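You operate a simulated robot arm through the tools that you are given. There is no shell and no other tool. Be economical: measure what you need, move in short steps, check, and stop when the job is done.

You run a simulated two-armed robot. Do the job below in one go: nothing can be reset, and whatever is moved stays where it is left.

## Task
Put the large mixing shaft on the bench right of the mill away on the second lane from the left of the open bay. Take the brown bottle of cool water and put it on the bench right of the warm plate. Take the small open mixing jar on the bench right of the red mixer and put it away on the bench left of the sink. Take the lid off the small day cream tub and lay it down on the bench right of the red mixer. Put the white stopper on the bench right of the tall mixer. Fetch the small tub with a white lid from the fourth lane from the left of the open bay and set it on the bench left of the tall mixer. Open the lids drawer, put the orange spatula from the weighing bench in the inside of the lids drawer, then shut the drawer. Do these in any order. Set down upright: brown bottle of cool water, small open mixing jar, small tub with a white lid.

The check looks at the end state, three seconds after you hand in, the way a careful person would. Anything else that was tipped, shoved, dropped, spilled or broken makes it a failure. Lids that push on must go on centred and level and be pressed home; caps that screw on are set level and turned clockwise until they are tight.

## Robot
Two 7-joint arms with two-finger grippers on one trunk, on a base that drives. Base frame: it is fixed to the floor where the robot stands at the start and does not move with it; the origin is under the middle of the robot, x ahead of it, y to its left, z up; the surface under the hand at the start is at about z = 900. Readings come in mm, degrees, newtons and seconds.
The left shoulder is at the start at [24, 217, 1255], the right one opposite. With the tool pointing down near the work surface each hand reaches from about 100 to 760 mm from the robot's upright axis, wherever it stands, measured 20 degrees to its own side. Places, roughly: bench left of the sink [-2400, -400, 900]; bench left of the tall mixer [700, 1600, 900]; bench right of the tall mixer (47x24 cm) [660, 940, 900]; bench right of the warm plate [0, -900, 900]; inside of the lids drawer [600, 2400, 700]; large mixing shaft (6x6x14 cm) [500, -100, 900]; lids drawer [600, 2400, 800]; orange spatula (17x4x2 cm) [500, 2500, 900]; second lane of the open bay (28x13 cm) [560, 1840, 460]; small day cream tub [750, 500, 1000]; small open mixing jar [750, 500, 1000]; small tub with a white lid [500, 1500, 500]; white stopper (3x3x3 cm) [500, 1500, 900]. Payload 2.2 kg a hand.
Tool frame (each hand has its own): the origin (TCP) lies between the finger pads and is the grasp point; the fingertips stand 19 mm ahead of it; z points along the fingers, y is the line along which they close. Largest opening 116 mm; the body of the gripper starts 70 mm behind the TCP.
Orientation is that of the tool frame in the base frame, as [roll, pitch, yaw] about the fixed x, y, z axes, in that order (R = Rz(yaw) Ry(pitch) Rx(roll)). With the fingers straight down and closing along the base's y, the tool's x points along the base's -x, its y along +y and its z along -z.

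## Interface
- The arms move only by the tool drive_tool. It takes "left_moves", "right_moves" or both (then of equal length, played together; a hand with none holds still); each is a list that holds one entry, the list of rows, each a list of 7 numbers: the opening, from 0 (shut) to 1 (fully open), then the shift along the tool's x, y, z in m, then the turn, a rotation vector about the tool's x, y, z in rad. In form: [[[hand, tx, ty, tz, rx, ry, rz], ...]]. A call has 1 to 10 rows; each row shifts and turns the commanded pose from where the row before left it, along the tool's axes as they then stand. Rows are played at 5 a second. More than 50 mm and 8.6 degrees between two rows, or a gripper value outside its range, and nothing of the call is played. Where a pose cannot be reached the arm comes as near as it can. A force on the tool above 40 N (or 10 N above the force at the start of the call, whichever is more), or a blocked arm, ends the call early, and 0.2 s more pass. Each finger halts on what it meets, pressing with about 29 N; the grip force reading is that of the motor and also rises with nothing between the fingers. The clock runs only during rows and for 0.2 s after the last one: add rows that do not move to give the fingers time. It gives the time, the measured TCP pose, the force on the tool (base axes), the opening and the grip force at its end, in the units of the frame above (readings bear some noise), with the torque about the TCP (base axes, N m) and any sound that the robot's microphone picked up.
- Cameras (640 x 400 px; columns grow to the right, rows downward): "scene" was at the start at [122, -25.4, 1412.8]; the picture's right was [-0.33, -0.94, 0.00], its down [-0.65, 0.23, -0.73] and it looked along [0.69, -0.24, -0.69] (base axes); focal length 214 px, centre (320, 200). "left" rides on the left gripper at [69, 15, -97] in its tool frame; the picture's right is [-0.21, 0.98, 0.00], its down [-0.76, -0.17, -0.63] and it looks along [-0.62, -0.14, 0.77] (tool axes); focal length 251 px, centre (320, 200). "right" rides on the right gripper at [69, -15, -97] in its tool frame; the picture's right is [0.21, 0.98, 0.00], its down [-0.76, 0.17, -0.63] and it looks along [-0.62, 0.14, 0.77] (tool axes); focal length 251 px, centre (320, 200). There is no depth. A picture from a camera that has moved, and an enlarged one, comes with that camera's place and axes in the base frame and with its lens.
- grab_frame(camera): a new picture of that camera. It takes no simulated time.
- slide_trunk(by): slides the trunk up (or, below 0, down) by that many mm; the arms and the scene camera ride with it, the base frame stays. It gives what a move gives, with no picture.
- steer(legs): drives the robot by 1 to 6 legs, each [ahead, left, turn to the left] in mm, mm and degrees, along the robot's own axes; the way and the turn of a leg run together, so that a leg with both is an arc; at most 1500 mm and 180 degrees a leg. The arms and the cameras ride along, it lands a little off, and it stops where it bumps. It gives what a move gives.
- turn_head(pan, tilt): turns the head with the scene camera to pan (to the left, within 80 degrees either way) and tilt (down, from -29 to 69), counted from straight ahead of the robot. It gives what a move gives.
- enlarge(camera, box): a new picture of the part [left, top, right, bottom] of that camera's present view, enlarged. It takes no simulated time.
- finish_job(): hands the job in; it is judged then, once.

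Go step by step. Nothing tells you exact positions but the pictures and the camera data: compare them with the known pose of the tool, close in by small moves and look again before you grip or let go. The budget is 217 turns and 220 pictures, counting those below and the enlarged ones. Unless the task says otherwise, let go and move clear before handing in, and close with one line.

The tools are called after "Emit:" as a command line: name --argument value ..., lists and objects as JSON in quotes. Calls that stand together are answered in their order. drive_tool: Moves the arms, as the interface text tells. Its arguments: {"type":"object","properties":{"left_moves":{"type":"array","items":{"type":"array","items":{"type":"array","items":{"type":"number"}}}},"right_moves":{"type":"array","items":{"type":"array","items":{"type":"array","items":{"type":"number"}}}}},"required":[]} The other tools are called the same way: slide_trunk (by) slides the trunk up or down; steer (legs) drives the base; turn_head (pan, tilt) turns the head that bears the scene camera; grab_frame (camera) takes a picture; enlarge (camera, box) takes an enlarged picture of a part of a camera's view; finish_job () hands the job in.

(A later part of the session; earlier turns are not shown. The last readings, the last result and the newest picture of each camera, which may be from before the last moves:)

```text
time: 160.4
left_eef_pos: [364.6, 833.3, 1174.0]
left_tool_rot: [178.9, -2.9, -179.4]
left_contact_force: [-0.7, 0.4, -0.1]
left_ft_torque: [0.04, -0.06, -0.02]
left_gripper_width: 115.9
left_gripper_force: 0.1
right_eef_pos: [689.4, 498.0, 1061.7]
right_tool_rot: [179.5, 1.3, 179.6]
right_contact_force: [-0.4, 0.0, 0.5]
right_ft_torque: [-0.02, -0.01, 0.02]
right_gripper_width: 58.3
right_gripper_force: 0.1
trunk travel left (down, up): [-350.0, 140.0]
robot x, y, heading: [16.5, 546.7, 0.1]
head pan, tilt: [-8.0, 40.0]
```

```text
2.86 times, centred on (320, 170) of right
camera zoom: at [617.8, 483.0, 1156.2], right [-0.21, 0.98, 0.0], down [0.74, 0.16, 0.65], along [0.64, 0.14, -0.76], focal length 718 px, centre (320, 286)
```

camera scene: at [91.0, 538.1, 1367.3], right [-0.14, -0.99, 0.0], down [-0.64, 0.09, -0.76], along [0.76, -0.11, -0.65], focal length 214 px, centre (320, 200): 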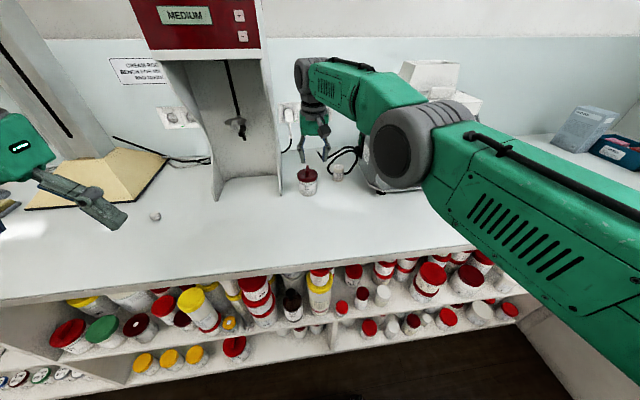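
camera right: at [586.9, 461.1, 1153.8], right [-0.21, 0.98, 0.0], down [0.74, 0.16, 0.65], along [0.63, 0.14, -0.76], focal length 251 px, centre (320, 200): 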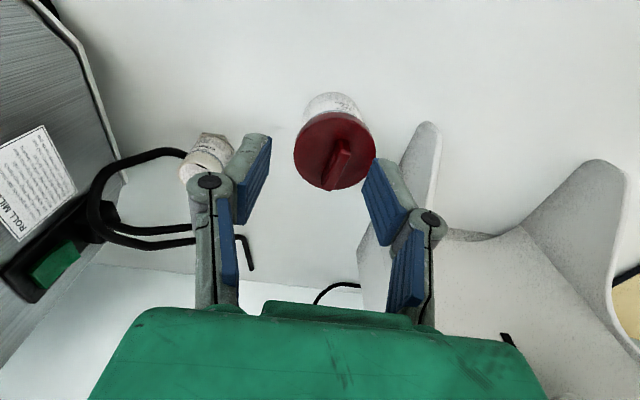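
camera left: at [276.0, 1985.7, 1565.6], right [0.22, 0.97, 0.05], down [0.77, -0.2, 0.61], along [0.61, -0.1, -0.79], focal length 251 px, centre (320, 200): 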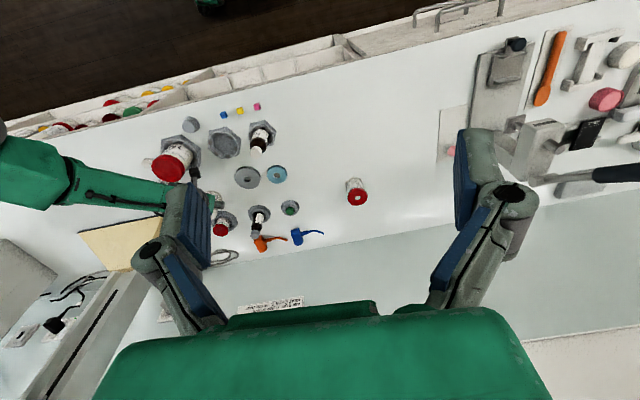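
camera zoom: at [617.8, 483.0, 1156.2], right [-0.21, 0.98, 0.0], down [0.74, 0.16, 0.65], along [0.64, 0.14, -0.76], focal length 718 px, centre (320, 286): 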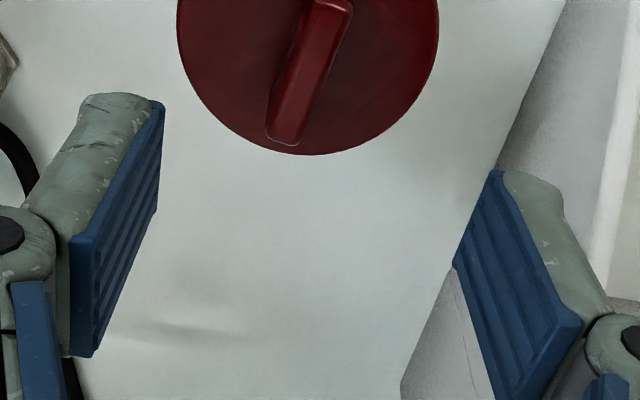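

The fin is centred at about (687, 495), turned about 8°. Align, descend to z≈996 and check.

Emit:
drive_tool --right_moves '[[[0.45, 0.002, -0.0025, 0.01, 0, 0, 0.14], [0.45, 0, 0, 0.03, 0, 0, 0], [0.45, 0, 0, 0.025, 0, 0, 0], [0.45, 0, 0, 0, 0, 0, 0], [0.45, 0, 0, 0, 0, 0, 0]]]'

Emit:
grab_frame --camera "right"

Emit:
enlarge --camera "scene" --box '[260, 120, 360, 210]'

```text
time: 161.6
left_eef_pos: [365.9, 834.2, 1174.0]
left_tool_rot: [179.0, -2.8, -179.4]
left_contact_force: [0.5, 0.2, -0.2]
left_ft_torque: [-0.01, -0.01, 0.02]
left_gripper_width: 115.9
left_gripper_force: 0.0
right_eef_pos: [691.5, 496.2, 996.0]
right_tool_rot: [179.3, 1.3, 171.7]
right_contact_force: [0.0, -0.7, 0.6]
right_ft_torque: [0.03, 0.01, 0.02]
right_gripper_width: 52.1
right_gripper_force: 0.0
trunk travel left (down, up): [-350.0, 140.0]
robot x, y, heading: [18.4, 546.7, -0.1]
head pan, tilt: [-8.0, 40.0]
```

```text
147 pictures are left
camera right: at [617.5, 491.5, 1090.5], right [-0.07, 1.0, 0.01], down [0.76, 0.05, 0.65], along [0.65, 0.05, -0.76], focal length 251 px, centre (320, 200)
```

right: 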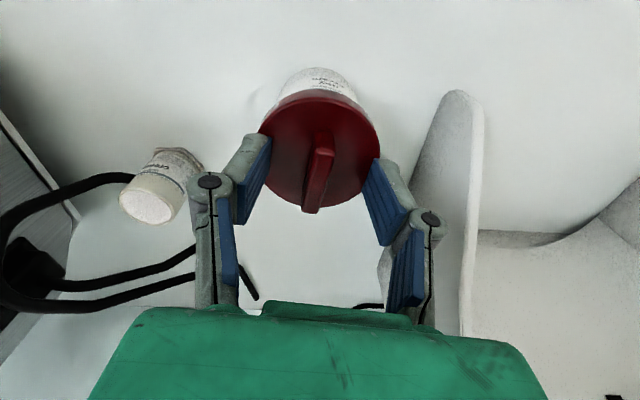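

```text
4.44 times, centred on (310, 165) of scene
camera zoom: at [145.6, 539.2, 1367.3], right [-0.14, -0.99, 0.0], down [-0.64, 0.09, -0.76], along [0.76, -0.11, -0.65], focal length 953 px, centre (364, 356)
```

zoom: 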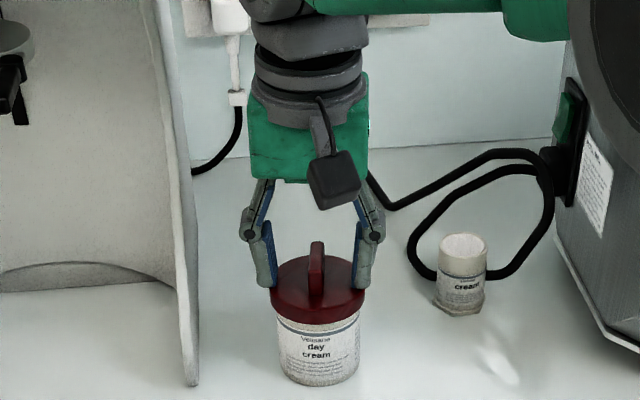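

Close on the fin and lift slightly to see whether the lid comes off.

Emit:
drive_tool --right_moves '[[[0.05, 0, 0, 0, 0, 0, 0], [0.05, 0, 0, 0, 0, 0, 0], [0.05, 0, 0, 0, 0, 0, 0], [0.05, 0, 0, 0, 0, 0, 0]]]'

Emit:
drive_tool --right_moves '[[[0.05, 0, 0, -0.006, 0, 0, 0], [0.05, 0, 0, -0.006, 0, 0, 0], [0.05, 0, 0, 0, 0, 0, 0]]]'

Emit:
enlarge --camera "scene" --box '[260, 120, 360, 210]'

```text
time: 162.6
left_eef_pos: [366.1, 834.8, 1172.9]
left_tool_rot: [179.0, -2.8, -179.4]
left_contact_force: [0.0, 0.3, -0.8]
left_ft_torque: [0.0, 0.02, 0.03]
left_gripper_width: 115.7
left_gripper_force: 0.1
right_eef_pos: [691.0, 498.1, 995.0]
right_tool_rot: [179.4, 1.3, 171.8]
right_contact_force: [0.3, -1.3, 0.5]
right_ft_torque: [-0.02, -0.05, 0.01]
right_gripper_width: 9.7
right_gripper_force: 29.0
trunk travel left (down, up): [-350.0, 140.0]
robot x, y, heading: [17.5, 545.6, 0.3]
head pan, tilt: [-8.0, 40.0]
```

```text
time: 163.4
left_eef_pos: [365.6, 834.7, 1173.3]
left_tool_rot: [178.9, -2.8, -179.4]
left_contact_force: [-1.0, -0.3, -0.3]
left_ft_torque: [-0.02, -0.03, 0.01]
left_gripper_width: 116.0
left_gripper_force: 0.1
right_eef_pos: [688.9, 497.1, 1006.5]
right_tool_rot: [179.4, 1.2, 171.7]
right_contact_force: [-0.9, 0.6, -1.3]
right_ft_torque: [-0.01, 0.0, 0.01]
right_gripper_width: 9.8
right_gripper_force: 28.7
trunk travel left (down, up): [-350.0, 140.0]
robot x, y, heading: [13.0, 548.9, 0.1]
head pan, tilt: [-8.0, 40.0]
```

```text
4.44 times, centred on (310, 165) of scene
camera zoom: at [145.7, 539.1, 1367.3], right [-0.14, -0.99, 0.0], down [-0.64, 0.09, -0.76], along [0.76, -0.11, -0.65], focal length 953 px, centre (364, 356)
```

zoom: 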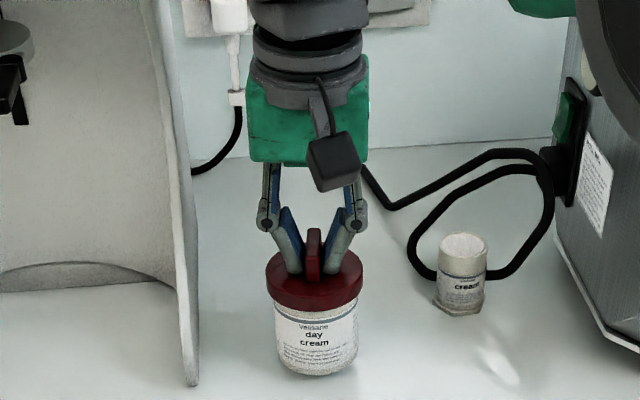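

The whole tub lifts with the lid, so the lid is a push fit and I need to hold the body. I'll bring the tub up and toward the robot, and turn the left hand to point right to grip the body.

Emit:
drive_tool --left_moves '[[[0.9, 0, 0, 0, 0, 0, 0.143], [0.9, 0, 0, 0, 0, 0, 0.143], [0.9, 0, 0, 0, 0, 0, 0.143], [0.9, 0, 0, 0, 0, 0, 0.143], [0.9, 0, 0, 0, 0, 0, 0.143], [0.9, 0, 0, 0, 0, 0, 0.143], [0.9, 0, 0, 0, 0, 0, 0.143], [0.9, 0, 0, 0, 0, 0, 0.143], [0.9, 0, 0, 0, 0, 0, 0.143], [0.9, 0, 0, 0, 0, 0, 0.143]]]' --right_moves '[[[0.05, 0, 0, -0.03, 0, 0, 0], [0.05, 0, 0, -0.03, 0, 0, 0], [0.05, 0, 0, -0.03, 0, 0, 0], [0.05, 0.02, 0, -0.03, 0, 0, 0], [0.05, 0.03, 0, -0.02, 0, 0, 0], [0.05, 0.03, 0, 0, 0, 0, 0], [0.05, 0.03, 0, 0, 0, 0, 0], [0.05, 0.03, 0, 0, 0, 0, 0], [0.05, 0.02, 0, 0, 0, 0, 0], [0.05, 0, 0, 0, 0, 0, 0]]]'

Emit:
grab_frame --camera "scene"

```text
time: 165.6
left_eef_pos: [366.9, 836.2, 1175.8]
left_tool_rot: [-177.9, -1.2, 98.6]
left_contact_force: [-0.1, -0.7, 0.1]
left_ft_torque: [0.01, 0.03, 0.03]
left_gripper_width: 104.5
left_gripper_force: 0.0
right_eef_pos: [530.1, 515.0, 1146.5]
right_tool_rot: [178.6, 1.1, 171.1]
right_contact_force: [0.4, -0.7, -0.6]
right_ft_torque: [0.0, 0.03, 0.0]
right_gripper_width: 9.9
right_gripper_force: 28.9
trunk travel left (down, up): [-350.0, 140.0]
robot x, y, heading: [14.8, 548.5, 0.1]
head pan, tilt: [-8.0, 40.0]
```

```text
144 pictures are left
camera scene: at [145.0, 541.1, 1367.3], right [-0.14, -0.99, 0.0], down [-0.64, 0.09, -0.76], along [0.76, -0.11, -0.65], focal length 214 px, centre (320, 200)
```

scene: 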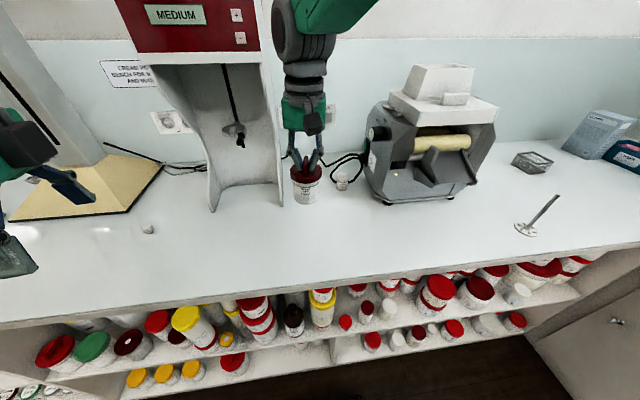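

The tub hangs from the fin. I'll retract it slightly more and tilt the left hand to 52° with a pointing direction right-forward.

Emit:
drive_tool --left_moves '[[[0.9, 0, 0, 0, 0, 0, -0.122], [0.9, 0, 0, 0, 0, 0, -0.122], [0.9, 0, 0, 0, 0, 0, -0.122], [0.9, 0, 0, 0, 0, -0.15, 0], [0.9, 0, 0, 0, 0, -0.15, 0], [0.9, 0, 0, 0, 0, -0.15, 0], [0.9, 0, 0, 0, 0, -0.15, 0], [0.9, 0, 0, 0, 0, -0.15, 0], [0.9, 0, 0, 0, 0, -0.15, 0], [0.9, 0, 0, 0, 0, 0, 0]]]' --right_moves '[[[0.05, 0.015, 0, 0, 0, 0, 0], [0.05, 0.015, 0, 0, 0, 0, 0], [0.05, 0.015, 0, 0, 0, 0, 0], [0.05, 0, 0, 0, 0, 0, 0], [0.05, 0, 0, 0, 0, 0, 0], [0.05, 0, 0, 0, 0, 0, 0], [0.05, 0, 0, 0, 0, 0, 0], [0.05, 0, 0, 0, 0, 0, 0], [0.05, 0, 0, 0, 0, 0, 0], [0.05, 0, 0, 0, 0, 0, 0]]]'

Emit:
grab_frame --camera "left"

Emit:
grab_frame --camera "scene"

```text
time: 167.8
left_eef_pos: [367.1, 834.9, 1175.4]
left_tool_rot: [-177.7, 49.7, 121.4]
left_contact_force: [-0.1, 0.1, 0.9]
left_ft_torque: [0.01, 0.02, -0.01]
left_gripper_width: 104.2
left_gripper_force: 0.1
right_eef_pos: [482.7, 525.2, 1142.8]
right_tool_rot: [179.6, 1.2, 171.8]
right_contact_force: [-0.3, -0.2, -1.4]
right_ft_torque: [0.01, -0.01, -0.04]
right_gripper_width: 9.7
right_gripper_force: 29.0
trunk travel left (down, up): [-350.0, 140.0]
robot x, y, heading: [16.2, 551.0, 0.3]
head pan, tilt: [-8.0, 40.0]
```

```text
143 pictures are left
camera left: at [321.0, 945.5, 1185.4], right [0.92, 0.37, 0.14], down [-0.12, -0.08, 0.99], along [0.37, -0.93, -0.03], focal length 251 px, centre (320, 200)
```

left: 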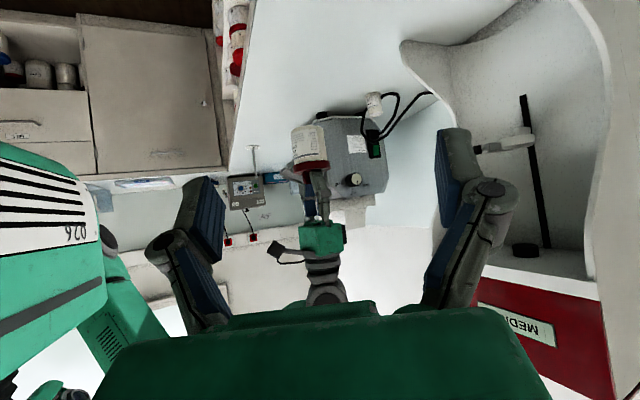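

```text
142 pictures are left
camera scene: at [144.3, 545.6, 1368.1], right [-0.11, -0.99, 0.01], down [-0.64, 0.07, -0.77], along [0.76, -0.09, -0.64], focal length 214 px, centre (320, 200)
```

scene: 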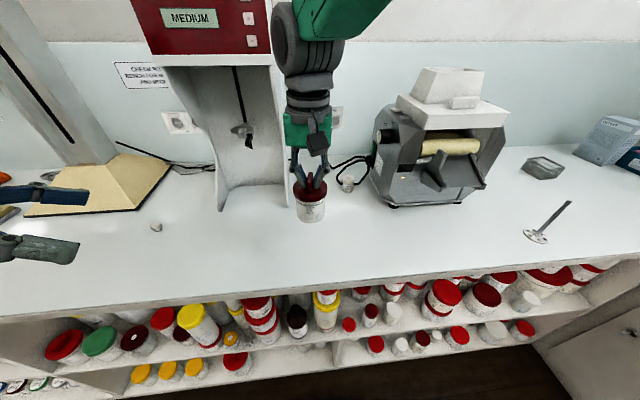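

Bring the left hand to a pre-grasp near the tub body.

Emit:
drive_tool --left_moves '[[[0.9, -0.0228, -0.0104, 0.0335, 0, 0, 0], [0.9, -0.0228, -0.0104, 0.0335, 0, 0, 0], [0.9, -0.0228, -0.0104, 0.0335, 0, 0, 0], [0.9, -0.0228, -0.0104, 0.0335, 0, 0, 0], [0.9, -0.0228, -0.0104, 0.0335, 0, 0, 0], [0.9, -0.0228, -0.0104, 0.0335, 0, 0, 0], [0.9, 0, 0, 0, 0, 0, 0], [0.9, 0, 0, 0, 0, 0, 0]]]'

Emit:
grab_frame --camera "left"

Emit:
grab_frame --camera "scene"

```text
time: 169.6
left_eef_pos: [430.8, 595.5, 1153.0]
left_tool_rot: [-177.7, 49.7, 121.5]
left_contact_force: [-0.5, 0.0, -0.6]
left_ft_torque: [-0.02, 0.02, 0.02]
left_gripper_width: 104.2
left_gripper_force: 0.1
right_eef_pos: [482.2, 526.3, 1143.0]
right_tool_rot: [179.4, 1.2, 171.7]
right_contact_force: [0.8, 0.9, -1.0]
right_ft_torque: [-0.02, 0.0, 0.01]
right_gripper_width: 9.9
right_gripper_force: 28.9
trunk travel left (down, up): [-350.0, 140.0]
robot x, y, heading: [16.5, 549.2, 0.3]
head pan, tilt: [-8.0, 40.0]
```

```text
141 pictures are left
camera left: at [385.6, 706.2, 1161.9], right [0.92, 0.37, 0.14], down [-0.12, -0.08, 0.99], along [0.37, -0.93, -0.03], focal length 251 px, centre (320, 200)
```

left: 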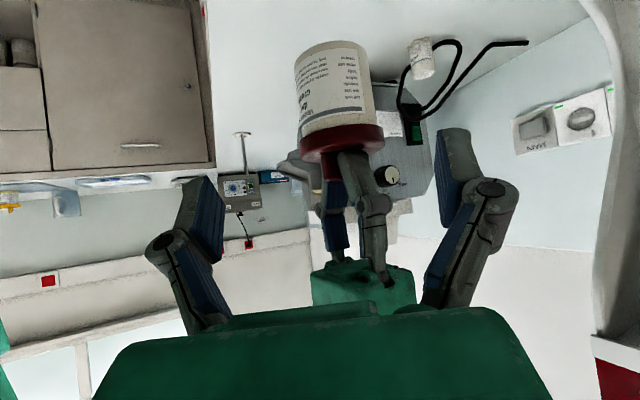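

```text
140 pictures are left
camera scene: at [145.0, 543.8, 1367.9], right [-0.1, -1.0, 0.0], down [-0.64, 0.06, -0.77], along [0.76, -0.08, -0.64], focal length 214 px, centre (320, 200)
```

scene: 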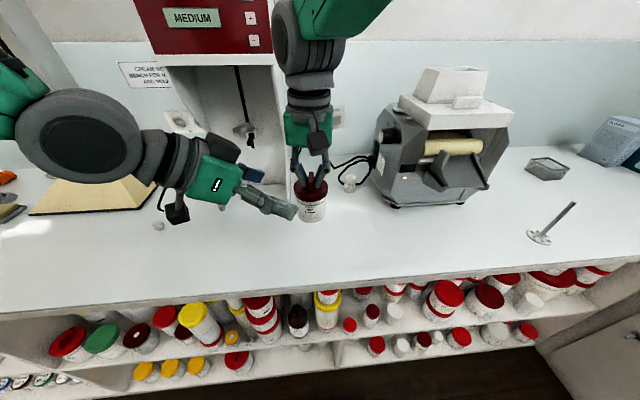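

Aligned; advance the left hand onto the tub body.

Emit:
drive_tool --left_moves '[[[0.85, 0, 0.0093, 0.02, 0, 0, 0], [0.85, 0.001, 0, 0.03, 0, 0, 0], [0.85, 0, 0, 0.03, 0, 0, 0], [0.85, 0, 0, 0.022, 0, 0, 0], [0.85, 0, 0, 0, 0, 0, 0], [0.85, 0, 0, 0, 0, 0, 0]]]'

Emit:
grab_frame --camera "left"

Emit:
enlarge --camera "scene" --box '[240, 110, 380, 240]'

```text
time: 171.0
left_eef_pos: [475.9, 530.6, 1085.5]
left_tool_rot: [-177.8, 49.6, 121.3]
left_contact_force: [-0.1, 0.0, 0.6]
left_ft_torque: [-0.01, 0.03, -0.01]
left_gripper_width: 98.6
left_gripper_force: 0.0
right_eef_pos: [480.8, 525.6, 1143.6]
right_tool_rot: [179.4, 1.2, 171.7]
right_contact_force: [0.1, -0.4, -1.5]
right_ft_torque: [0.0, 0.01, -0.01]
right_gripper_width: 9.6
right_gripper_force: 28.9
trunk travel left (down, up): [-350.0, 140.0]
robot x, y, heading: [19.2, 545.8, -0.1]
head pan, tilt: [-8.0, 40.0]
```

```text
139 pictures are left
camera left: at [431.0, 640.5, 1095.2], right [0.92, 0.37, 0.14], down [-0.12, -0.08, 0.99], along [0.37, -0.93, -0.03], focal length 251 px, centre (320, 200)
```

left: 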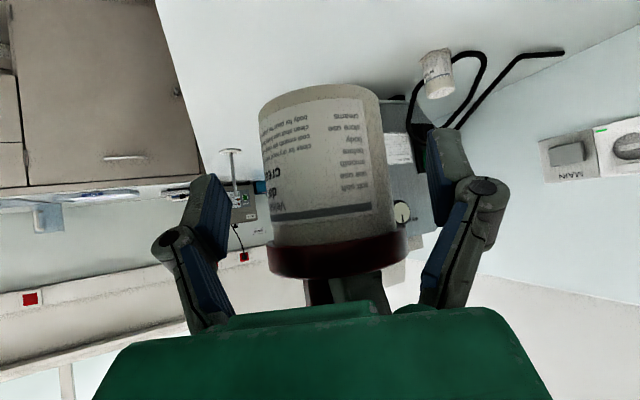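

```text
3.08 times, centred on (310, 175) of scene
camera zoom: at [145.5, 541.7, 1368.0], right [-0.1, -1.0, 0.0], down [-0.64, 0.06, -0.77], along [0.76, -0.08, -0.64], focal length 660 px, centre (351, 277)
```

zoom: 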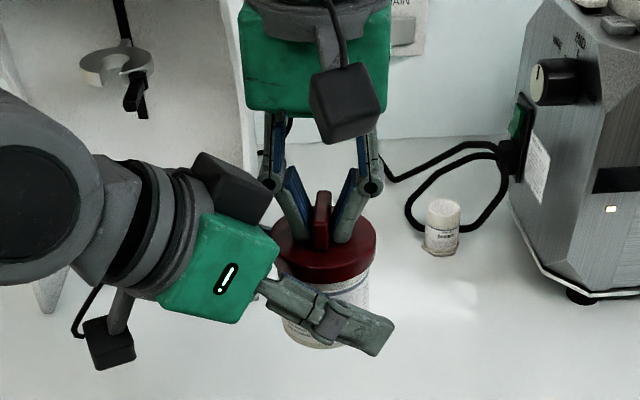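

Slightly deeper and close on the body.

Emit:
drive_tool --left_moves '[[[0.85, 0.005, 0.004, 0.008, 0, 0, 0], [0.85, 0, 0, 0, 0, 0, 0], [0.3, 0, 0, 0, 0, 0, 0], [0.3, 0, 0, 0, 0, 0, 0], [0.3, 0, 0, 0, 0, 0, 0], [0.3, 0, 0, 0, 0, 0, 0], [0.3, 0, 0, 0, 0, 0, 0]]]'

Emit:
grab_frame --camera "left"

```text
time: 172.6
left_eef_pos: [480.4, 528.5, 1077.1]
left_tool_rot: [-177.9, 49.5, 121.4]
left_contact_force: [-0.6, 0.2, -2.4]
left_ft_torque: [0.05, 0.0, 0.05]
left_gripper_width: 60.2
left_gripper_force: 29.0
right_eef_pos: [481.9, 523.7, 1143.8]
right_tool_rot: [179.4, 1.3, 171.7]
right_contact_force: [-0.5, 1.2, 0.8]
right_ft_torque: [-0.01, 0.02, 0.02]
right_gripper_width: 10.2
right_gripper_force: 29.1
trunk travel left (down, up): [-350.0, 140.0]
robot x, y, heading: [21.8, 548.5, 0.1]
head pan, tilt: [-8.0, 40.0]
heard: snap
```

```text
137 pictures are left
camera left: at [435.7, 639.2, 1085.9], right [0.92, 0.37, 0.14], down [-0.12, -0.08, 0.99], along [0.37, -0.93, -0.03], focal length 251 px, centre (320, 200)
```

left: 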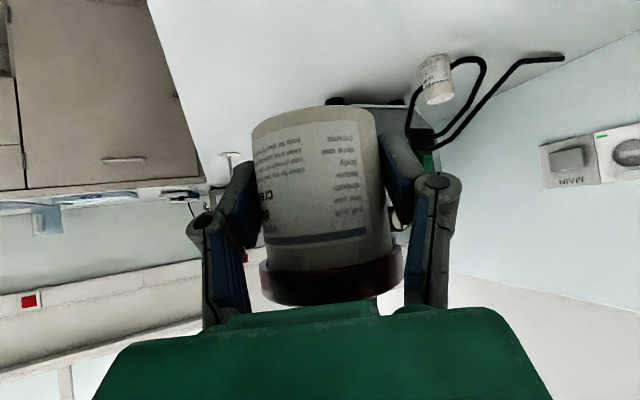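

A snap — the lid popped loose and the left hand now bears the tub. Lift the right hand.

Emit:
drive_tool --right_moves '[[[0.05, 0, 0, -0.01, 0, 0, 0], [0.05, 0, 0, -0.02, 0, 0, 0], [0.05, 0, 0, -0.03, 0, 0, 0], [0.05, 0, 0, 0, 0, 0, 0]]]'

Emit:
enlarge --camera "scene" --box '[240, 110, 380, 240]'

Emit:
grab_frame --camera "left"

```text
time: 173.6
left_eef_pos: [481.3, 528.3, 1076.4]
left_tool_rot: [-177.8, 49.6, 121.4]
left_contact_force: [-0.3, -0.3, 0.4]
left_ft_torque: [-0.01, 0.03, 0.01]
left_gripper_width: 59.9
left_gripper_force: 29.2
right_eef_pos: [482.1, 524.8, 1202.5]
right_tool_rot: [179.3, 1.2, 171.7]
right_contact_force: [0.2, -0.1, 0.6]
right_ft_torque: [0.0, 0.05, -0.02]
right_gripper_width: 9.7
right_gripper_force: 28.8
trunk travel left (down, up): [-350.0, 140.0]
robot x, y, heading: [14.6, 550.2, -0.2]
head pan, tilt: [-8.0, 40.0]
```

```text
3.08 times, centred on (310, 175) of scene
camera zoom: at [146.3, 538.2, 1369.4], right [-0.13, -0.99, 0.0], down [-0.62, 0.08, -0.78], along [0.77, -0.1, -0.63], focal length 660 px, centre (351, 277)
```

zoom: 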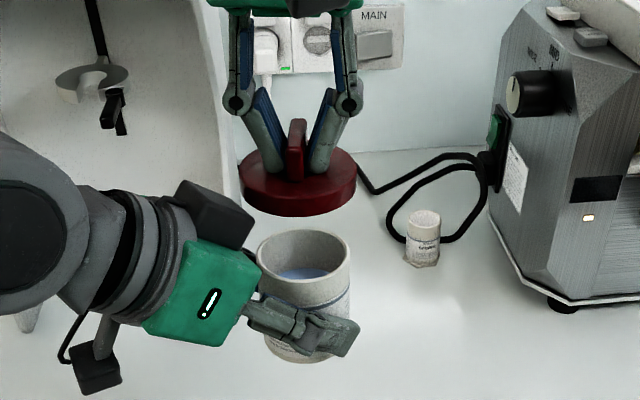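

```text
135 pictures are left
camera left: at [436.1, 639.1, 1085.7], right [0.92, 0.37, 0.14], down [-0.12, -0.08, 0.99], along [0.37, -0.93, -0.03], focal length 251 px, centre (320, 200)
```

left: 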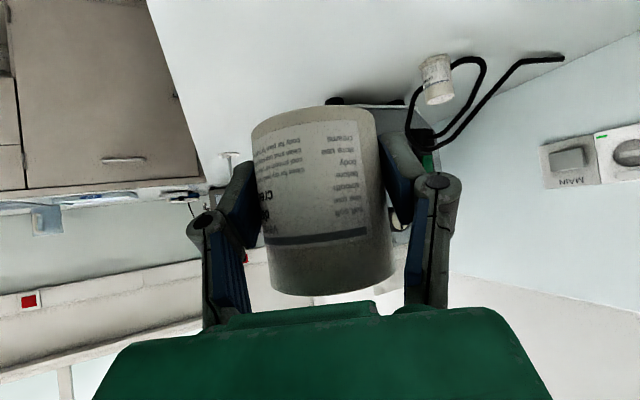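

The lid is off and the tub is upright in the left hand. Carry the lid to a free place at about (655, 425).

Emit:
drive_tool --right_moves '[[[0.05, 0, -0.025, 0, 0, 0, 0], [0.05, 0, -0.025, 0, 0, 0, 0], [0.05, 0, -0.025, 0, 0, 0, 0], [0.05, -0.037, 0, 0.02, 0, 0, 0], [0.05, -0.037, 0, 0.02, 0, 0, 0], [0.05, -0.037, 0, 0.02, 0, 0, 0], [0.05, -0.037, 0, 0.03, 0, 0, 0], [0.05, -0.037, 0, 0.03, 0, 0, 0], [0.05, 0, 0, 0.03, 0, 0, 0], [0.05, 0, 0, 0, 0, 0, 0]]]'

Emit:
grab_frame --camera "scene"

Emit:
grab_frame --camera "right"

```text
time: 175.8
left_eef_pos: [481.3, 529.5, 1075.8]
left_tool_rot: [-177.8, 49.5, 121.3]
left_contact_force: [0.0, 0.1, -0.1]
left_ft_torque: [-0.02, -0.01, 0.01]
left_gripper_width: 60.1
left_gripper_force: 28.8
right_eef_pos: [657.1, 424.5, 1055.6]
right_tool_rot: [179.5, 1.3, 171.7]
right_contact_force: [-1.0, -1.2, 0.5]
right_ft_torque: [-0.01, 0.01, -0.03]
right_gripper_width: 9.7
right_gripper_force: 28.5
trunk travel left (down, up): [-350.0, 140.0]
robot x, y, heading: [13.1, 545.8, 0.2]
head pan, tilt: [-8.0, 40.0]
```

```text
134 pictures are left
camera scene: at [146.2, 537.3, 1367.3], right [-0.14, -0.99, 0.0], down [-0.64, 0.09, -0.76], along [0.76, -0.11, -0.65], focal length 214 px, centre (320, 200)
```

scene: 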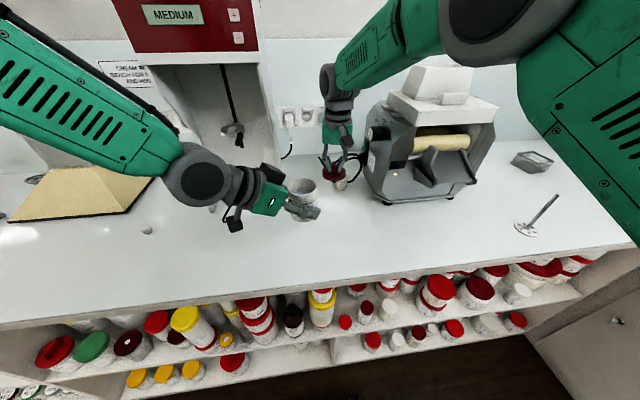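

```text
133 pictures are left
camera right: at [583.9, 418.8, 1150.5], right [-0.07, 1.0, 0.01], down [0.76, 0.05, 0.65], along [0.65, 0.05, -0.76], focal length 251 px, centre (320, 200)
```

right: 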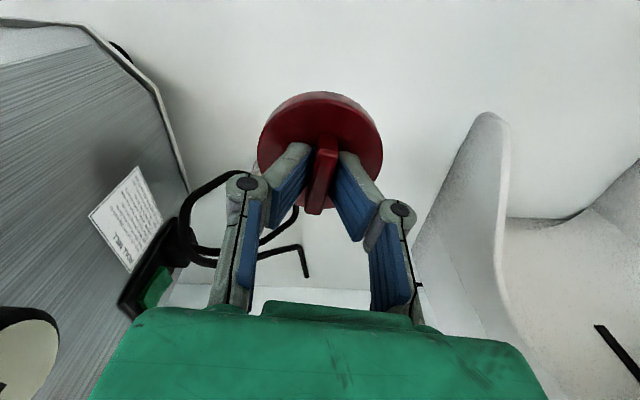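

Lower the lid to the bench.

Emit:
drive_tool --right_moves '[[[0.05, 0, 0, 0.03, 0, 0, 0], [0.05, 0, 0, 0.04, 0, 0, 0], [0.05, 0, 0, 0.035, 0, 0, 0], [0.05, 0, 0, 0.005, 0, 0, 0], [0.05, 0, 0, 0, 0, 0, 0]]]'

Emit:
enlarge --camera "scene" --box '[280, 120, 400, 220]'

```text
time: 177.0
left_eef_pos: [481.5, 527.6, 1076.4]
left_tool_rot: [-177.8, 49.6, 121.5]
left_contact_force: [-1.4, 0.4, 0.8]
left_ft_torque: [-0.01, 0.03, 0.0]
left_gripper_width: 60.0
left_gripper_force: 29.0
right_eef_pos: [660.1, 425.9, 945.7]
right_tool_rot: [179.4, 1.2, 171.7]
right_contact_force: [0.7, 0.1, 0.2]
right_ft_torque: [-0.02, 0.02, 0.01]
right_gripper_width: 10.1
right_gripper_force: 28.7
trunk travel left (down, up): [-350.0, 140.0]
robot x, y, heading: [18.2, 548.3, 0.2]
head pan, tilt: [-8.0, 40.0]
```

```text
4.00 times, centred on (340, 170) of scene
camera zoom: at [146.5, 536.7, 1367.2], right [-0.14, -0.99, 0.0], down [-0.64, 0.09, -0.76], along [0.76, -0.11, -0.65], focal length 858 px, centre (240, 320)
```

zoom: 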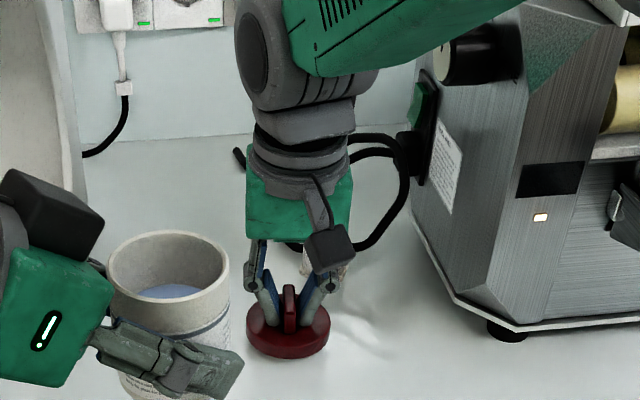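

Almost on the bench; I'll lower until contact.

Emit:
drive_tool --right_moves '[[[0.05, 0, 0, 0.004, 0, 0, 0], [0.05, 0, 0, 0.004, 0, 0, 0], [0.05, 0, 0, 0, 0, 0, 0]]]'

Emit:
drive_tool --right_moves '[[[0.05, 0, 0, 0.003, 0, 0, 0], [0.05, 0, 0, 0.003, 0, 0, 0], [0.05, 0, 0, 0, 0, 0, 0]]]'

```text
time: 177.8
left_eef_pos: [481.4, 528.4, 1076.2]
left_tool_rot: [-177.8, 49.6, 121.5]
left_contact_force: [0.0, -0.8, 0.2]
left_ft_torque: [-0.02, 0.0, -0.04]
left_gripper_width: 59.8
left_gripper_force: 28.7
right_eef_pos: [658.5, 424.2, 937.8]
right_tool_rot: [179.4, 1.3, 171.6]
right_contact_force: [-0.1, -1.0, 0.6]
right_ft_torque: [-0.02, 0.03, 0.02]
right_gripper_width: 9.9
right_gripper_force: 28.8
trunk travel left (down, up): [-350.0, 140.0]
robot x, y, heading: [13.0, 543.3, 0.2]
head pan, tilt: [-8.0, 40.0]
```

```text
time: 178.6
left_eef_pos: [480.1, 529.2, 1076.5]
left_tool_rot: [-177.9, 49.6, 121.4]
left_contact_force: [0.0, -0.1, -0.7]
left_ft_torque: [0.01, -0.03, -0.01]
left_gripper_width: 59.8
left_gripper_force: 29.4
right_eef_pos: [659.8, 424.5, 933.2]
right_tool_rot: [179.4, 1.5, 171.6]
right_contact_force: [0.1, -0.9, 13.0]
right_ft_torque: [0.01, 0.29, 0.0]
right_gripper_width: 9.5
right_gripper_force: 29.0
trunk travel left (down, up): [-350.0, 140.0]
robot x, y, heading: [18.2, 546.2, -0.1]
head pan, tilt: [-8.0, 40.0]
```

Contact made. Release and lift away.

Emit:
drive_tool --right_moves '[[[0.15, 0, 0, -0.002, 0, 0, 0], [0.3, 0, 0, 0, 0, 0, 0], [0.3, 0, 0, 0, 0, 0, 0], [0.3, 0, 0, -0.03, 0, 0, 0], [0.3, 0, 0, -0.045, 0, 0, 0], [0.3, 0, 0, -0.045, 0, 0, 0], [0.3, 0, 0, -0.045, 0, 0, 0], [0.3, 0, 0, 0, 0, 0, 0]]]'

Emit:
grab_frame --camera "right"

```text
time: 180.4
left_eef_pos: [481.4, 527.8, 1076.1]
left_tool_rot: [-177.8, 49.5, 121.4]
left_contact_force: [0.7, 0.3, 0.2]
left_ft_torque: [-0.01, 0.0, -0.05]
left_gripper_width: 59.7
left_gripper_force: 29.2
right_eef_pos: [657.3, 424.0, 1099.2]
right_tool_rot: [179.3, 1.2, 171.6]
right_contact_force: [-0.3, 0.0, 0.8]
right_ft_torque: [-0.02, -0.02, 0.01]
right_gripper_width: 35.1
right_gripper_force: 0.1
trunk travel left (down, up): [-350.0, 140.0]
robot x, y, heading: [15.5, 547.0, -0.1]
head pan, tilt: [-8.0, 40.0]
```

```text
131 pictures are left
camera right: at [583.8, 418.5, 1193.3], right [-0.07, 1.0, 0.01], down [0.76, 0.05, 0.65], along [0.65, 0.05, -0.76], focal length 251 px, centre (320, 200)
```

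right: 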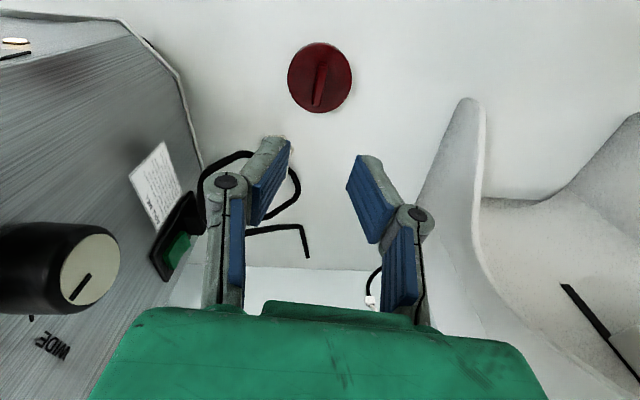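

The lid lies flat with its fin up. Move the right hand back and yaw the left hand so the tub can return to its old place.

Emit:
drive_tool --left_moves '[[[0.3, 0, 0, 0, 0, 0, 0], [0.3, 0, 0, 0, 0, 0, 0], [0.3, 0, 0, 0, 0, 0, 0], [0.3, 0, 0, 0, 0, 0, 0], [0.3, 0, 0, 0, -0.107, 0, -0.0906], [0.3, 0, 0, 0, -0.107, 0, -0.0906], [0.3, 0, 0, 0, -0.107, 0, -0.0906], [0.3, 0, 0, 0, -0.107, 0, -0.0906], [0.3, 0, 0, 0, -0.107, 0, -0.0906], [0.3, 0, 0, 0, 0, 0, 0]]]' --right_moves '[[[0.3, 0.04, -0.015, 0, 0, 0, 0], [0.3, 0.04, -0.025, 0, 0, 0, 0], [0.3, 0.04, -0.025, 0, 0, 0, 0], [0.3, 0.04, -0.025, 0, 0, 0, 0], [0.3, 0.04, -0.025, 0, 0, 0, 0], [0.3, 0, 0, 0, 0, 0, 0], [0.3, 0, 0, 0, 0, 0, 0], [0.3, 0, 0, 0, 0, 0, 0], [0.3, 0, 0, 0, 0, 0, 0], [0.3, 0, 0, 0, 0, 0, 0]]]'

Emit:
grab_frame --camera "scene"

Emit:
grab_frame --camera "left"

```text
time: 182.6
left_eef_pos: [485.6, 532.0, 1085.5]
left_tool_rot: [-175.5, 49.2, 164.5]
left_contact_force: [-0.4, -0.7, -0.8]
left_ft_torque: [0.02, 0.02, 0.0]
left_gripper_width: 59.8
left_gripper_force: 29.1
right_eef_pos: [442.0, 336.8, 1092.1]
right_tool_rot: [179.4, 1.2, 171.7]
right_contact_force: [0.3, -0.1, -0.7]
right_ft_torque: [-0.03, 0.02, -0.01]
right_gripper_width: 34.4
right_gripper_force: 0.0
trunk travel left (down, up): [-350.0, 140.0]
robot x, y, heading: [16.9, 547.1, -0.1]
head pan, tilt: [-8.0, 40.0]
```

```text
130 pictures are left
camera scene: at [144.2, 535.6, 1367.4], right [-0.14, -0.99, 0.0], down [-0.64, 0.09, -0.76], along [0.76, -0.11, -0.65], focal length 214 px, centre (320, 200)
```

scene: 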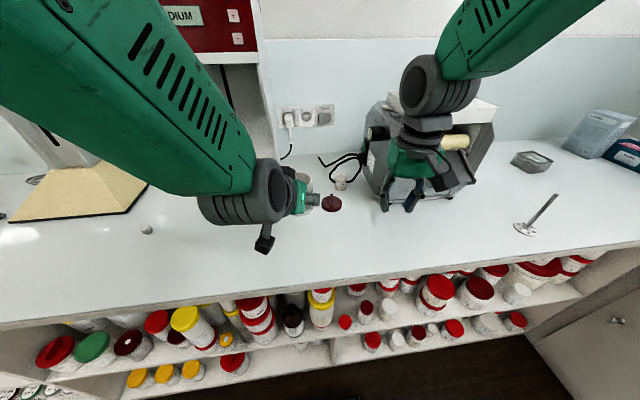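

```text
129 pictures are left
camera left: at [380.0, 585.9, 1095.2], right [0.45, 0.89, 0.11], down [-0.02, -0.11, 0.99], along [0.89, -0.45, -0.03], focal length 251 px, centre (320, 200)
```

left: 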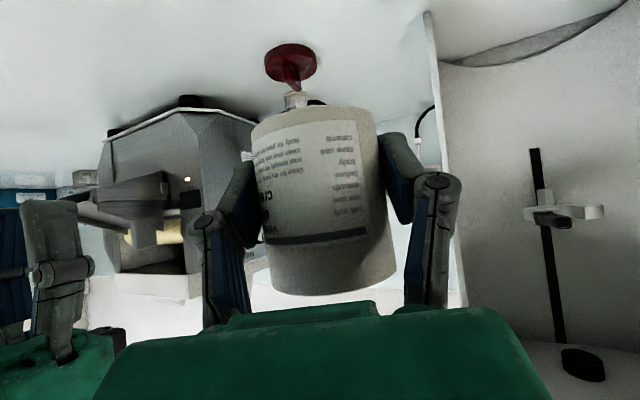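

Move the tub forward over its old place.

Emit:
drive_tool --left_moves '[[[0.3, -0.0268, 0.0047, 0.031, 0, 0, 0], [0.3, -0.0268, 0.0047, 0.031, 0, 0, 0], [0.3, -0.0268, 0.0047, 0.031, 0, 0, 0], [0.3, -0.0268, 0.0047, 0.031, 0, 0, 0], [0.3, -0.0268, 0.0047, 0.031, 0, 0, 0], [0.3, 0.0303, 0, 0.026, 0, 0, 0], [0.3, 0.0303, 0, 0.026, 0, 0, 0], [0.3, 0, 0, 0, 0, 0, 0], [0.3, 0, 0, 0, 0, 0, 0]]]'

Emit:
grab_frame --camera "left"

Emit:
enlarge --camera "scene" --box '[200, 120, 380, 240]'

```text
time: 184.6
left_eef_pos: [681.9, 477.5, 994.6]
left_tool_rot: [-178.5, 48.7, 160.8]
left_contact_force: [-0.4, 0.0, -0.7]
left_ft_torque: [0.01, 0.0, -0.01]
left_gripper_width: 60.0
left_gripper_force: 28.9
right_eef_pos: [440.8, 338.1, 1092.7]
right_tool_rot: [179.4, 1.2, 171.7]
right_contact_force: [-0.4, -0.1, -0.1]
right_ft_torque: [0.01, 0.0, 0.03]
right_gripper_width: 34.7
right_gripper_force: 0.1
trunk travel left (down, up): [-350.0, 140.0]
robot x, y, heading: [15.0, 545.8, -0.2]
head pan, tilt: [-8.0, 40.0]
```

```text
128 pictures are left
camera left: at [575.8, 533.1, 1005.9], right [0.47, 0.87, 0.15], down [-0.03, -0.15, 0.99], along [0.88, -0.47, -0.04], focal length 251 px, centre (320, 200)
```

left: 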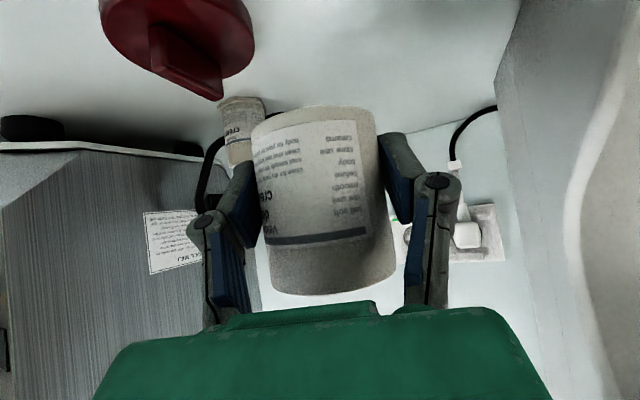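

```text
3.33 times, centred on (290, 180) of scene
camera zoom: at [145.1, 536.1, 1367.4], right [-0.14, -0.99, 0.0], down [-0.64, 0.09, -0.76], along [0.76, -0.11, -0.65], focal length 715 px, centre (420, 267)
```

zoom: 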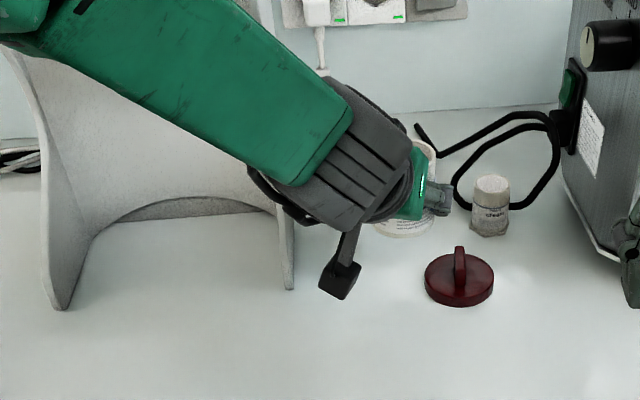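

The lid is close to the right; shift the tub 30 mm left and 20 mm further before lowering.

Emit:
drive_tool --left_moves '[[[0.3, -0.004, 0.018, 0.0045, 0, 0, 0], [0.3, -0.004, 0.018, 0.0045, 0, 0, 0], [0.3, 0, 0, 0, 0, 0, 0], [0.3, 0.02, 0, 0.0175, 0, 0, 0], [0.3, 0.02, 0, 0.0175, 0, 0, 0], [0.3, 0, 0, 0, 0, 0, 0], [0.3, 0, 0, 0, 0, 0, 0]]]'

Emit:
grab_frame --camera "left"

Emit:
enlarge --camera "scene" --box '[200, 120, 380, 240]'

```text
time: 186.2
left_eef_pos: [703.4, 505.8, 941.7]
left_tool_rot: [-178.6, 48.8, 160.9]
left_contact_force: [-0.6, 0.5, -1.3]
left_ft_torque: [0.02, 0.0, 0.01]
left_gripper_width: 59.8
left_gripper_force: 29.0
right_eef_pos: [442.1, 336.7, 1091.9]
right_tool_rot: [179.3, 1.2, 171.8]
right_contact_force: [0.5, -0.3, 0.0]
right_ft_torque: [-0.01, 0.0, 0.01]
right_gripper_width: 34.8
right_gripper_force: 0.0
trunk travel left (down, up): [-350.0, 140.0]
robot x, y, heading: [15.1, 547.7, 0.2]
head pan, tilt: [-8.0, 40.0]
```

```text
126 pictures are left
camera left: at [598.1, 561.9, 952.3], right [0.47, 0.87, 0.15], down [-0.03, -0.15, 0.99], along [0.88, -0.47, -0.05], focal length 251 px, centre (320, 200)
```

left: 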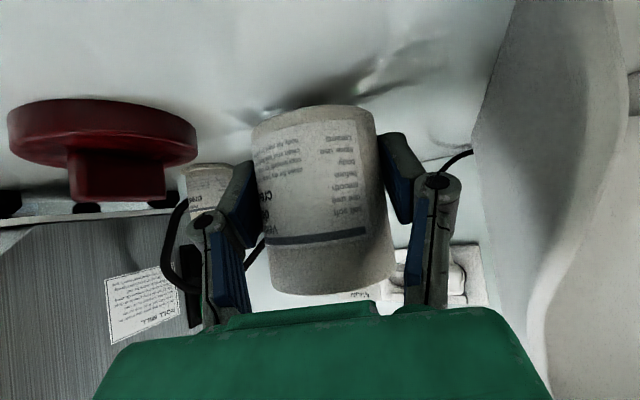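

```text
3.33 times, centred on (290, 180) of scene
camera zoom: at [146.0, 534.7, 1367.2], right [-0.14, -0.99, 0.0], down [-0.64, 0.09, -0.76], along [0.76, -0.11, -0.65], focal length 715 px, centre (420, 267)
```

zoom: 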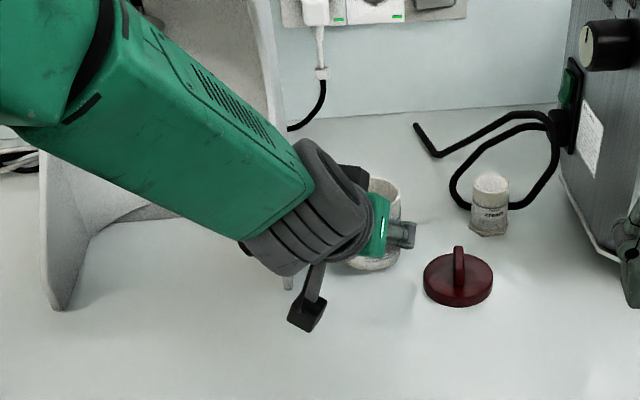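

Emit:
drive_tool --left_moves '[[[0.3, 0.0045, 0, 0.004, 0, 0, 0], [0.3, 0.003, 0, 0.0025, 0, 0, 0], [0.3, 0, 0, 0, 0, 0, 0]]]'

Emit:
drive_tool --left_moves '[[[0.3, 0.002, 0, 0.0018, 0, 0, 0], [0.3, 0.002, 0, 0.0018, 0, 0, 0], [0.3, 0, 0, 0, 0, 0, 0]]]'

Emit:
grab_frame --camera "left"

```text
time: 187.0
left_eef_pos: [703.1, 505.9, 930.7]
left_tool_rot: [-178.5, 48.7, 160.8]
left_contact_force: [-0.6, 0.0, -1.2]
left_ft_torque: [-0.01, 0.01, 0.02]
left_gripper_width: 59.6
left_gripper_force: 28.7
right_eef_pos: [441.9, 337.0, 1091.6]
right_tool_rot: [179.2, 1.2, 171.6]
right_contact_force: [-0.5, 0.1, 0.7]
right_ft_torque: [0.0, -0.01, 0.02]
right_gripper_width: 34.7
right_gripper_force: 0.0
trunk travel left (down, up): [-350.0, 140.0]
robot x, y, heading: [17.6, 546.2, -0.1]
head pan, tilt: [-8.0, 40.0]
```

```text
time: 187.8
left_eef_pos: [703.3, 505.5, 930.3]
left_tool_rot: [-178.8, 49.1, 160.8]
left_contact_force: [0.5, -0.6, 18.6]
left_ft_torque: [-0.27, -0.57, -0.13]
left_gripper_width: 60.2
left_gripper_force: 28.7
right_eef_pos: [441.1, 337.0, 1093.0]
right_tool_rot: [179.3, 1.4, 171.7]
right_contact_force: [0.8, 0.1, -0.1]
right_ft_torque: [0.0, 0.01, 0.01]
right_gripper_width: 34.5
right_gripper_force: 0.0
trunk travel left (down, up): [-350.0, 140.0]
robot x, y, heading: [16.6, 549.0, -0.2]
head pan, tilt: [-8.0, 40.0]
```

```text
124 pictures are left
camera left: at [597.6, 561.3, 939.9], right [0.47, 0.87, 0.15], down [-0.04, -0.15, 0.99], along [0.88, -0.47, -0.04], focal length 251 px, centre (320, 200)
```

left: 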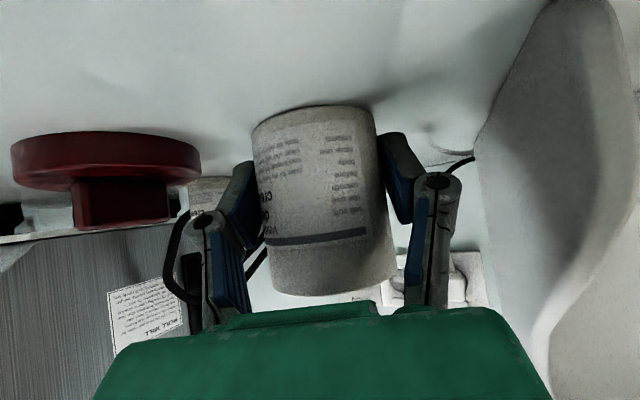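

Tub is seated. Release gently and retreat.

Emit:
drive_tool --left_moves '[[[0.55, -0.001, 0, -0.001, 0, 0, 0], [0.62, 0, 0, 0, 0, 0, 0], [0.7, 0, 0, 0, 0, 0, 0], [0.7, 0, 0, 0, 0, 0, 0], [0.7, 0, 0, -0.02, 0, 0, 0], [0.7, 0, 0, -0.03, 0, 0, 0], [0.7, 0, 0, -0.04, 0, 0, 0], [0.7, 0, 0, -0.045, 0, 0, 0], [0.7, 0, 0, -0.045, 0, 0, 0], [0.7, 0, 0, 0, 0, 0, 0]]]'

Emit:
grab_frame --camera "left"

Emit:
grab_frame --camera "scene"

```text
time: 190.0
left_eef_pos: [576.9, 554.8, 1044.7]
left_tool_rot: [-178.7, 48.6, 160.9]
left_contact_force: [-0.9, 0.4, 0.7]
left_ft_torque: [-0.02, 0.05, 0.01]
left_gripper_width: 81.2
left_gripper_force: 0.1
right_eef_pos: [442.3, 337.3, 1090.7]
right_tool_rot: [179.3, 1.1, 171.7]
right_contact_force: [0.4, 0.5, -0.2]
right_ft_torque: [0.0, 0.0, 0.04]
right_gripper_width: 34.6
right_gripper_force: 0.1
trunk travel left (down, up): [-350.0, 140.0]
robot x, y, heading: [13.7, 544.7, -0.3]
head pan, tilt: [-8.0, 40.0]
```

```text
123 pictures are left
camera left: at [470.6, 609.8, 1055.6], right [0.47, 0.87, 0.14], down [-0.03, -0.15, 0.99], along [0.88, -0.47, -0.05], focal length 251 px, centre (320, 200)
```

left: 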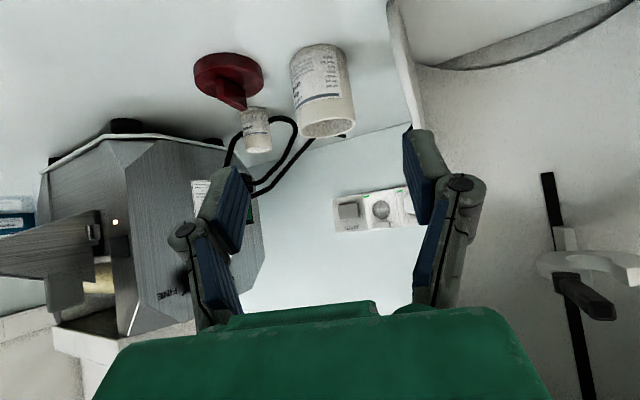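

```text
122 pictures are left
camera scene: at [145.6, 535.3, 1367.2], right [-0.14, -0.99, 0.0], down [-0.64, 0.09, -0.76], along [0.76, -0.11, -0.65], focal length 214 px, centre (320, 200)
```

scene: 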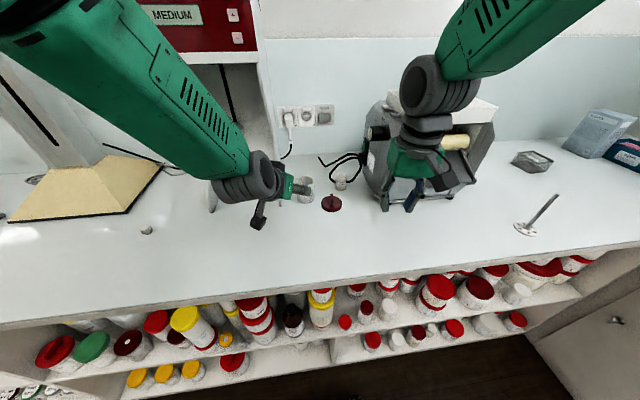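

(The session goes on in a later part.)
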